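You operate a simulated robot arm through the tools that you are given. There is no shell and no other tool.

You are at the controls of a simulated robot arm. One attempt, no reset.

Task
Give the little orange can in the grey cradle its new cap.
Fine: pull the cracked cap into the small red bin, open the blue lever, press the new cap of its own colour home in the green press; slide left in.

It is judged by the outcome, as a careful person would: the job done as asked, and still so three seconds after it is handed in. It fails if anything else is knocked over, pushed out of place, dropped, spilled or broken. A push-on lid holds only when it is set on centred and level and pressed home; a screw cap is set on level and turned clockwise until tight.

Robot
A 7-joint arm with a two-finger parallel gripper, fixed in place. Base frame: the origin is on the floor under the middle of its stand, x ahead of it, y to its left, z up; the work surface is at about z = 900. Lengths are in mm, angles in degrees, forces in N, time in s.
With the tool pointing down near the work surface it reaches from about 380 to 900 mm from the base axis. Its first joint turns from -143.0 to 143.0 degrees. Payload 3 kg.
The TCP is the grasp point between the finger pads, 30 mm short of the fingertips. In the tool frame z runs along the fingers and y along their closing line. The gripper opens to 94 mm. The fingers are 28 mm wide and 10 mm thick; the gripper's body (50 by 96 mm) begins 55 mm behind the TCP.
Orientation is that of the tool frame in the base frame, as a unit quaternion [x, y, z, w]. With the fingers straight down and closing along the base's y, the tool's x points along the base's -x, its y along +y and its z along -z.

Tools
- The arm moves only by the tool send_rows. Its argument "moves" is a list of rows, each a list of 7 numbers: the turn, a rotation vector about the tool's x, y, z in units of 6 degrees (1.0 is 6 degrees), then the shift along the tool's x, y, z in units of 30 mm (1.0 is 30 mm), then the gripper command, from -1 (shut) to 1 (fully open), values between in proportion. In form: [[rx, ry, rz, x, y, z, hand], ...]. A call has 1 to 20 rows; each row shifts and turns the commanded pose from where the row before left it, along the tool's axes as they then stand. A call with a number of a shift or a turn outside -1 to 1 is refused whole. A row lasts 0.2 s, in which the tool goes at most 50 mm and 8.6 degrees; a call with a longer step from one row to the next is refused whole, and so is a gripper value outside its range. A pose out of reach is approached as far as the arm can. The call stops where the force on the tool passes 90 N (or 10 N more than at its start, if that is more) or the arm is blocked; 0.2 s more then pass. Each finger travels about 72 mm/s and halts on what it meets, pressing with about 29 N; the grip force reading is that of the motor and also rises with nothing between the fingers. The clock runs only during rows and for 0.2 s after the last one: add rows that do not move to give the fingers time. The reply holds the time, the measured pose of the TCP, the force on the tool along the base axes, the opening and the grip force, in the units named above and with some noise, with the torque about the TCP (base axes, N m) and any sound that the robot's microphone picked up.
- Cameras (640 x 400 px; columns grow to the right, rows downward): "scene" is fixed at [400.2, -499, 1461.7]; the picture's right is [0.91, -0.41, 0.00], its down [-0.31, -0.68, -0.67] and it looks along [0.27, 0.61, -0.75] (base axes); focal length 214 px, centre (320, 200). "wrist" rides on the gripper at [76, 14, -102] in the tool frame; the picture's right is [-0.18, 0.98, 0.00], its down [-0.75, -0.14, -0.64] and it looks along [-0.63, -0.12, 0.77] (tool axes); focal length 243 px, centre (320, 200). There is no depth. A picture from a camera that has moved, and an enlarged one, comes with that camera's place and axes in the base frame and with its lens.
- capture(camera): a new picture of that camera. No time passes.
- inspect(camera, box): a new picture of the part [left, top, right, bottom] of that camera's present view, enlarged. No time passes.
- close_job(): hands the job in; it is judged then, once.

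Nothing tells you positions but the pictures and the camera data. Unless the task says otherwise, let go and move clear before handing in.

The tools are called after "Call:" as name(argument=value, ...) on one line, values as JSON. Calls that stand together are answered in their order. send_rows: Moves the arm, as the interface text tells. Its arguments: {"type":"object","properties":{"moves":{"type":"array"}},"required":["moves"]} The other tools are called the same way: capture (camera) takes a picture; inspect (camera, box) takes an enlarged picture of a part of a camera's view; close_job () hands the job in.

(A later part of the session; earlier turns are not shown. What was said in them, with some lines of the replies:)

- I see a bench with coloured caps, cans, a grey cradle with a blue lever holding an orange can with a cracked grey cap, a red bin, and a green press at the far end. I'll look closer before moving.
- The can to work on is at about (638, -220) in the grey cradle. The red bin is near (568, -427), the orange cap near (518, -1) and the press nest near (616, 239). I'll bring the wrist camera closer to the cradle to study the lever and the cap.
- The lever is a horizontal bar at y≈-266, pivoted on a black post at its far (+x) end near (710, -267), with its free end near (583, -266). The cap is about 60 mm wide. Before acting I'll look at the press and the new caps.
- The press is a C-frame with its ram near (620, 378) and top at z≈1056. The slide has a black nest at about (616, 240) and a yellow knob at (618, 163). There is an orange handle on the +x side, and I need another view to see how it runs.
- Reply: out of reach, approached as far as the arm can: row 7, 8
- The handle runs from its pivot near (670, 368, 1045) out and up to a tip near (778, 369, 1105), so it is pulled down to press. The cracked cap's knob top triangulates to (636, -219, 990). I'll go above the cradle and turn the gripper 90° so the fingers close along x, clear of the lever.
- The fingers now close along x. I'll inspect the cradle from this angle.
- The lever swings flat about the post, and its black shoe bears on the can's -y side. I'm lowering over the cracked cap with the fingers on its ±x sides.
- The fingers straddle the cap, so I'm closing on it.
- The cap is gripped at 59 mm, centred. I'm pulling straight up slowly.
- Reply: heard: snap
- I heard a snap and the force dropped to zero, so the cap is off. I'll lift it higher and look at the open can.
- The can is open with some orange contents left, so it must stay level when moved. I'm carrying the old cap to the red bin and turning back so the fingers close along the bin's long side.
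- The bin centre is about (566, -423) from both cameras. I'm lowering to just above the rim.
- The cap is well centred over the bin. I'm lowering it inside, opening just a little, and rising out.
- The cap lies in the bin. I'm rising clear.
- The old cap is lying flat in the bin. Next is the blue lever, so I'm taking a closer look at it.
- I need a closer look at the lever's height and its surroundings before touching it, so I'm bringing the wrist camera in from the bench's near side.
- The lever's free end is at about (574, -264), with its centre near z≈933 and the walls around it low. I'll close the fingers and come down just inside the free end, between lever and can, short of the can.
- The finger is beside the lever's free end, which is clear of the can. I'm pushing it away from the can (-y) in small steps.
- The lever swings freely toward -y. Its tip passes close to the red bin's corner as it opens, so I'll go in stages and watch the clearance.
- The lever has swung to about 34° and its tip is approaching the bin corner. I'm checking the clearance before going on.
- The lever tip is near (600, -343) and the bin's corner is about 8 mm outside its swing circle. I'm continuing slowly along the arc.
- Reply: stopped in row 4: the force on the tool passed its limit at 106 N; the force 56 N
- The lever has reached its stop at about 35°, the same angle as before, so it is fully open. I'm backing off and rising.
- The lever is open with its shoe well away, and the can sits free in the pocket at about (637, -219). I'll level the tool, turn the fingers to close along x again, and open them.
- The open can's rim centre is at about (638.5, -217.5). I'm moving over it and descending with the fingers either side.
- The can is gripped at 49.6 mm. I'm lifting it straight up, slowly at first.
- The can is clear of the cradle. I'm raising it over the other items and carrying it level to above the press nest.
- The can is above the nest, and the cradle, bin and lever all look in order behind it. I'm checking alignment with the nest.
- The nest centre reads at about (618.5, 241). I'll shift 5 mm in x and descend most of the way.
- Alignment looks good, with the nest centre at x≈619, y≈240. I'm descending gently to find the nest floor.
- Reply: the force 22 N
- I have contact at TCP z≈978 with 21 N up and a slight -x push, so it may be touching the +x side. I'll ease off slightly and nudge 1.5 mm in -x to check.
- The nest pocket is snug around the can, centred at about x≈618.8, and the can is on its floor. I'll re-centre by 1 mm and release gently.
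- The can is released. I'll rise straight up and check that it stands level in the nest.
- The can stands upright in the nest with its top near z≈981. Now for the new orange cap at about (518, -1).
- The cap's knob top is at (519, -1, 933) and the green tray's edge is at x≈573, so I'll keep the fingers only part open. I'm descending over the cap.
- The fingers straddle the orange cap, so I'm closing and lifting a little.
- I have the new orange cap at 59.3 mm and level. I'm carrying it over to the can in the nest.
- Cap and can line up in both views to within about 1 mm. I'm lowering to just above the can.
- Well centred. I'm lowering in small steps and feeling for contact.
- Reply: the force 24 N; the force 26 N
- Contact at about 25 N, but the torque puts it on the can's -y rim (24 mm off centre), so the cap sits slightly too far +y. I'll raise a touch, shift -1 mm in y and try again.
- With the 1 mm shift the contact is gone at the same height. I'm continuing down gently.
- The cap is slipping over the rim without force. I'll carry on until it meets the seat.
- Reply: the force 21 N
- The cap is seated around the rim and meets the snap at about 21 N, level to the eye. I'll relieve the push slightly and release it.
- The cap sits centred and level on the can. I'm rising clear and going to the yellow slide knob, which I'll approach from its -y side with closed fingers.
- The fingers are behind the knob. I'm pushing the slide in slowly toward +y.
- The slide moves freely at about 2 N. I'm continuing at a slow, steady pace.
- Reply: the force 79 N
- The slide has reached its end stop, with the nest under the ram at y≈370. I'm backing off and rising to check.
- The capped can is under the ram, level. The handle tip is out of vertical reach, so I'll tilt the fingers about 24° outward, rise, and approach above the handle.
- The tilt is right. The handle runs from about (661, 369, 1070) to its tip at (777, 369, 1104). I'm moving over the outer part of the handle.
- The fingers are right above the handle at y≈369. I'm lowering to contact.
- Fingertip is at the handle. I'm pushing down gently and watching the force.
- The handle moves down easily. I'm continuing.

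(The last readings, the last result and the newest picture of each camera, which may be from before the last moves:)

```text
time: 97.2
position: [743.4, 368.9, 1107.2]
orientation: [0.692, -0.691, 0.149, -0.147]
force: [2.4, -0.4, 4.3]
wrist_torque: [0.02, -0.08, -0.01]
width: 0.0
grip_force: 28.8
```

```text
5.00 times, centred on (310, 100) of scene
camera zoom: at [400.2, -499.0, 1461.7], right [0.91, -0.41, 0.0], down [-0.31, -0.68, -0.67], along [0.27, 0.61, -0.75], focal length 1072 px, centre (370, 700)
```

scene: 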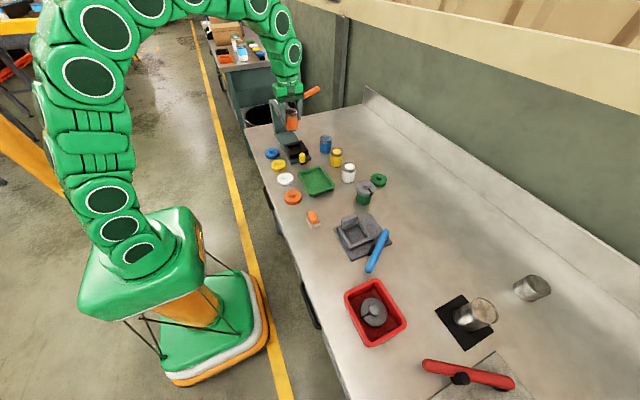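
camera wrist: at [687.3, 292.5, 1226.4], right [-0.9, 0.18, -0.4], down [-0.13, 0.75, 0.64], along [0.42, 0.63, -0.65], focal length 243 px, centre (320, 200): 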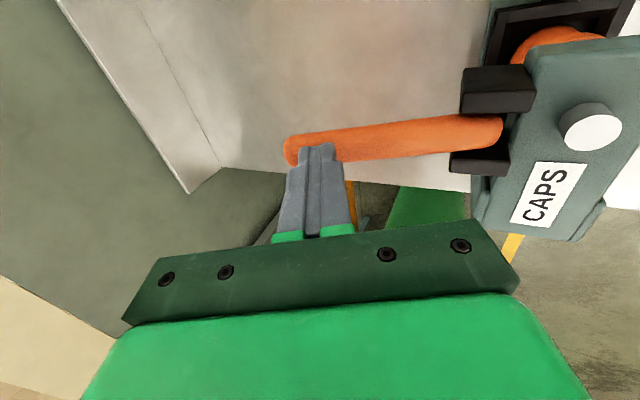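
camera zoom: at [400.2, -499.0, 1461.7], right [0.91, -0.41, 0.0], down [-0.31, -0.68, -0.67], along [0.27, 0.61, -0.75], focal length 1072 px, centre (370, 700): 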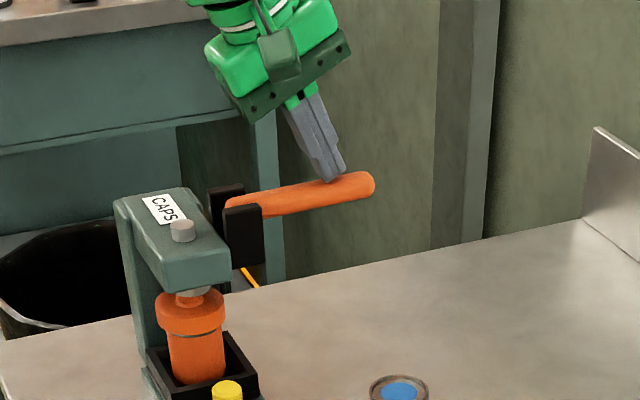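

The ram is coming down on the cap knob. I'm pressing on in small steps.

Call:
send_rows(moves=[[0, 0, 0, 0, 0.054, 0.122, -1], [0, 0, 0, 0, 0.054, 0.122, -1], [0, 0, 0, 0, 0.054, 0.122, -1]])

Call:
inspect(camera="scene", box=[270, 60, 350, 140])

Call:
inspect(camera="scene", box=[275, 95, 310, 140])

```text
time: 98.0
position: [744.1, 369.5, 1093.7]
orientation: [0.692, -0.691, 0.147, -0.147]
force: [-0.5, 0.5, 1.7]
wrist_torque: [0.03, 0.02, 0.02]
width: 0.0
grip_force: 28.9
```

```text
5.00 times, centred on (310, 100) of scene
camera zoom: at [400.2, -499.0, 1461.7], right [0.91, -0.41, 0.0], down [-0.31, -0.68, -0.67], along [0.27, 0.61, -0.75], focal length 1072 px, centre (370, 700)
```

zoom: 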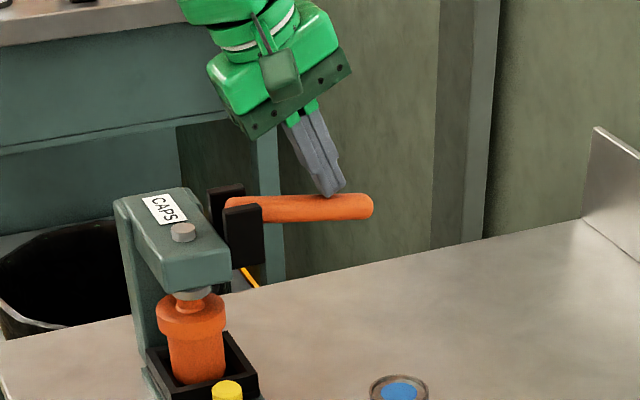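

```text
8.89 times, centred on (292, 118) of scene
camera zoom: at [400.2, -499.0, 1461.7], right [0.91, -0.41, 0.0], down [-0.31, -0.68, -0.67], along [0.27, 0.61, -0.75], focal length 1906 px, centre (564, 933)
```

zoom: 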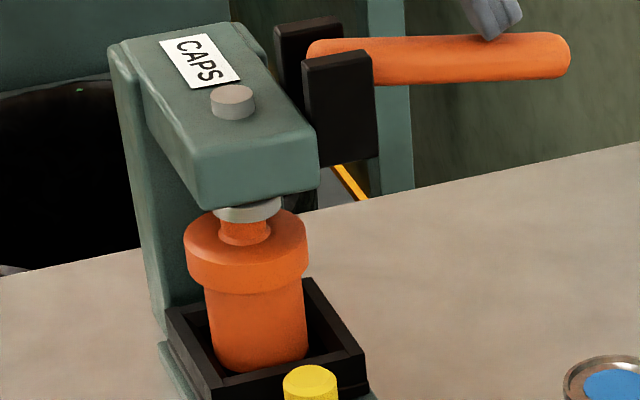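

The cap is moving down over the band. I'm continuing until the press bottoms or I hear it snap.

Call:
send_rows(moves=[[0, 0, 0, 0, 0.04, 0.091, -1], [0, 0, 0, 0, 0.04, 0.091, -1], [0, 0, 0, 0, 0.04, 0.091, -1]])

Call:
inspect(camera="scene", box=[275, 85, 320, 140])

```text
time: 98.8
position: [742.7, 368.4, 1086.3]
orientation: [0.693, -0.69, 0.148, -0.146]
force: [-2.7, -0.4, 5.7]
wrist_torque: [-0.02, 0.06, -0.01]
width: 0.0
grip_force: 29.0
heard: snap
```

```text
7.27 times, centred on (298, 112) of scene
camera zoom: at [400.2, -499.0, 1461.7], right [0.91, -0.41, 0.0], down [-0.31, -0.68, -0.67], along [0.27, 0.61, -0.75], focal length 1560 px, centre (484, 836)
```

zoom: 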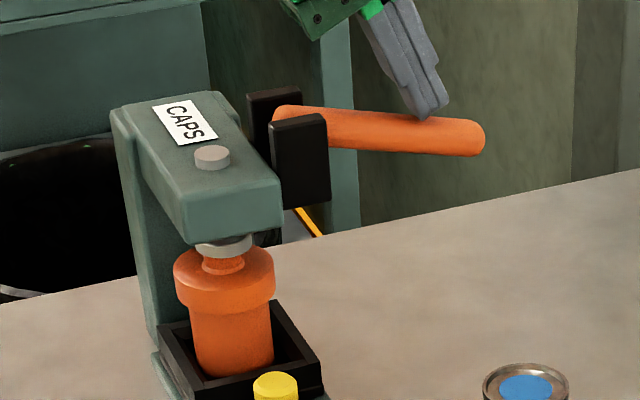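

A snap was heard, so the cap has seated. I'll push just a little further to confirm it's fully home.

Call:
send_rows(moves=[[0, 0, 0, 0, 0.027, 0.061, -1], [0, 0, 0, 0, 0.027, 0.061, -1], [0, 0, 0, 0, 0, 0, -1]])

Call:
inspect(camera="scene", box=[275, 85, 320, 140])

```text
time: 99.6
position: [742.4, 369.2, 1081.8]
orientation: [-0.691, 0.692, -0.148, 0.148]
force: [-5.8, -1.6, 18.2]
wrist_torque: [-0.03, 0.11, 0.01]
width: 0.0
grip_force: 29.2
```

```text
7.27 times, centred on (298, 112) of scene
camera zoom: at [400.2, -499.0, 1461.7], right [0.91, -0.41, 0.0], down [-0.31, -0.68, -0.67], along [0.27, 0.61, -0.75], focal length 1560 px, centre (484, 836)
```

zoom: 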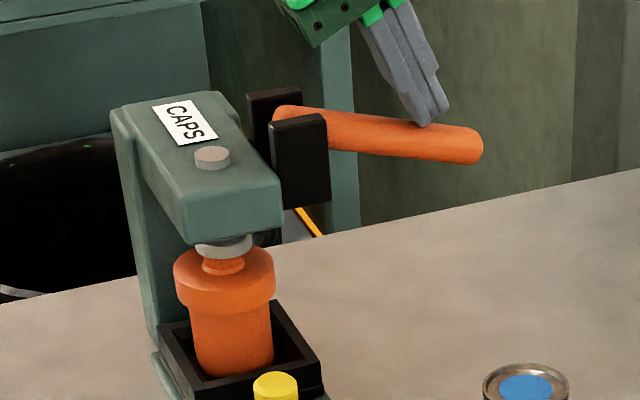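

Resistance rises to 18 N with no more travel, so the cap is home. I'm letting the handle come back up slowly by raising the fingers.

Call:
send_rows(moves=[[0, 0, 0, 0, -0.054, -0.122, -1], [0, 0, 0, 0, -0.054, -0.122, -1], [0, 0, 0, 0, -0.068, -0.152, -1], [0, 0, 0, 0, -0.068, -0.152, -1], [0, 0, 0, 0, -0.068, -0.152, -1], [0, 0, 0, 0, -0.068, -0.152, -1], [0, 0, 0, 0, -0.081, -0.183, -1], [0, 0, 0, 0, -0.081, -0.183, -1], [0, 0, 0, 0, -0.081, -0.183, -1]])

Call:
inspect(camera="scene", box=[270, 70, 330, 140])

```text
time: 101.6
position: [741.8, 367.9, 1127.0]
orientation: [0.693, -0.69, 0.149, -0.147]
force: [0.6, -0.4, 0.0]
wrist_torque: [0.04, 0.0, 0.0]
width: 0.1
grip_force: 29.8
```

```text
5.71 times, centred on (300, 105) of scene
camera zoom: at [400.2, -499.0, 1461.7], right [0.91, -0.41, 0.0], down [-0.31, -0.68, -0.67], along [0.27, 0.61, -0.75], focal length 1226 px, centre (434, 743)
```

zoom: 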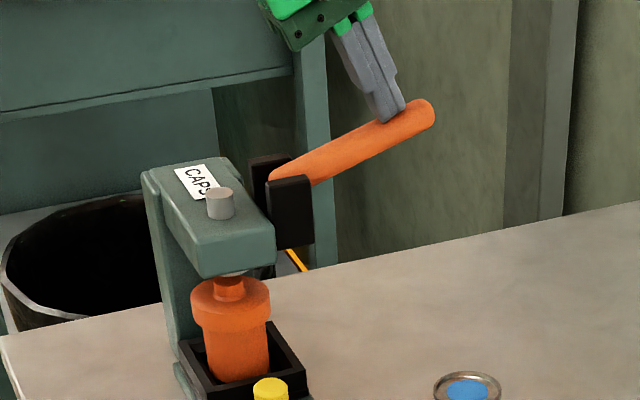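

The handle has sprung back up with the cap still down on the can. I'm rising clear and retreating.

Call:
send_rows(moves=[[0, 0, 0, 0, -0.217, -0.487, -1], [0, 0, 0, 0, -0.217, -0.487, -1], [0, 0, 0, 0, -0.217, -0.487, -1], [0, 0, 0, 0.931, 0.417, -0.186, -1], [0, 0, 0, 0.931, 0.417, -0.186, -1], [0, 0, 0, 0.931, 0.417, -0.186, -1], [0, 0, 0, 0.931, 0.417, -0.186, -1], [0, 0, 0, 0.931, 0.417, -0.186, -1], [0, 0, 0, 0.931, 0.417, -0.186, -1], [0, 0, 0, 0.931, 0.417, -0.186, -1], [0, 0, 0, 0.931, 0.417, -0.186, -1], [0, 0, 0, 0.931, 0.417, -0.186, -1], [-1, 0, 0, 0, 0, 0, -1], [-1, 0, 0, 0, 0, 0, -1], [-1, 0, 0, 0, 0, 0, -1], [-1, 0, 0, 0, 0, 0, -1], [0, 0, 0, 0.9, 0, 0, -1], [0, 0, 0, 0.9, 0, 0, -1], [0, 0, 0, 0.9, 0, 0, -1], [0, 0, 0, 0, 0, 0, -1]])

Call:
capture(camera="scene")

Call:
inspect(camera="scene", box=[265, 90, 320, 145])

Call:
capture(camera="wrist")

```text
time: 105.8
position: [619.9, 35.1, 1177.1]
orientation: [0.708, -0.707, 0.0, 0.001]
force: [-0.8, -0.4, -0.3]
wrist_torque: [0.0, 0.01, -0.01]
width: 0.0
grip_force: 29.3
```

```text
taken
```

scene: 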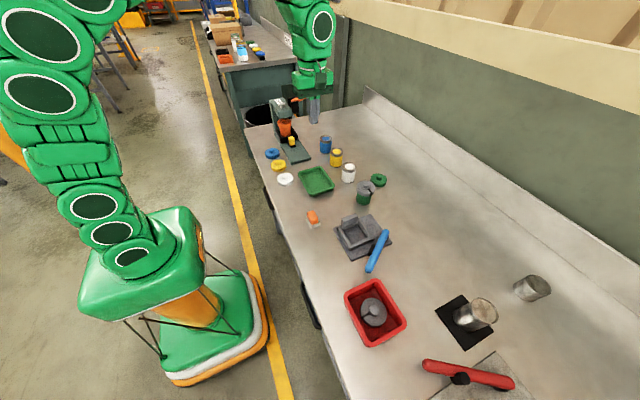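

```text
7.27 times, centred on (292, 118) of scene
camera zoom: at [400.2, -499.0, 1461.7], right [0.91, -0.41, 0.0], down [-0.31, -0.68, -0.67], along [0.27, 0.61, -0.75], focal length 1560 px, centre (520, 800)
```

zoom: 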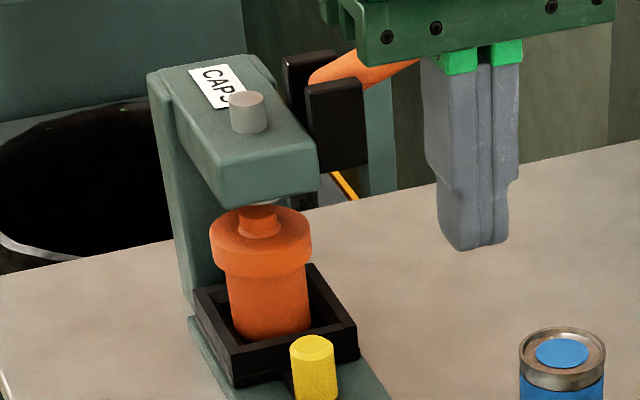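

```text
taken
camera wrist: at [604.4, -40.5, 1280.0], right [-0.98, 0.18, 0.0], down [0.14, 0.75, 0.64], along [0.12, 0.63, -0.77], focal length 243 px, centre (320, 200)
```

wrist: 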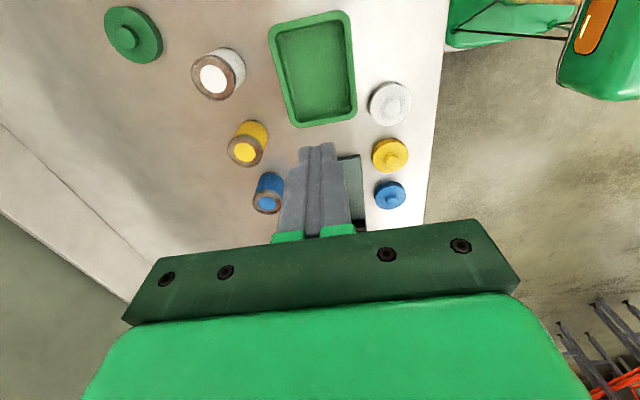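

The can under the press wears its orange cap, level and pressed home. The slide is in, the handle is back up, the old cap is in the red bin and the blue lever is open. Nothing else has moved and the arm is clear, so I'm handing in.

Call:
close_job()

```text
The job is handed in.
```

The little orange can has its new orange cap, pressed home in the green press; I heard it snap, and a further push gave no more travel.

- **Cracked cap:** pulled off and lying flat in the small red bin.
- **Blue lever:** opened to its stop, about 35°. One push ran into that stop and hit the force limit at 106 N. The cradle, lever and bin looked in place afterwards.
- **New cap:** set centred and level on the can in the nest. The first try touched the can's rim, so I shifted it 1 mm before it slid on.
- **Press:** the slide was pushed to its end stop and is still in, and the handle has sprung back up.

In the last pictures before I handed in, nothing else had been knocked or moved and the arm was clear. The tool confirmed only that the job was handed in, so I don't have the verdict.
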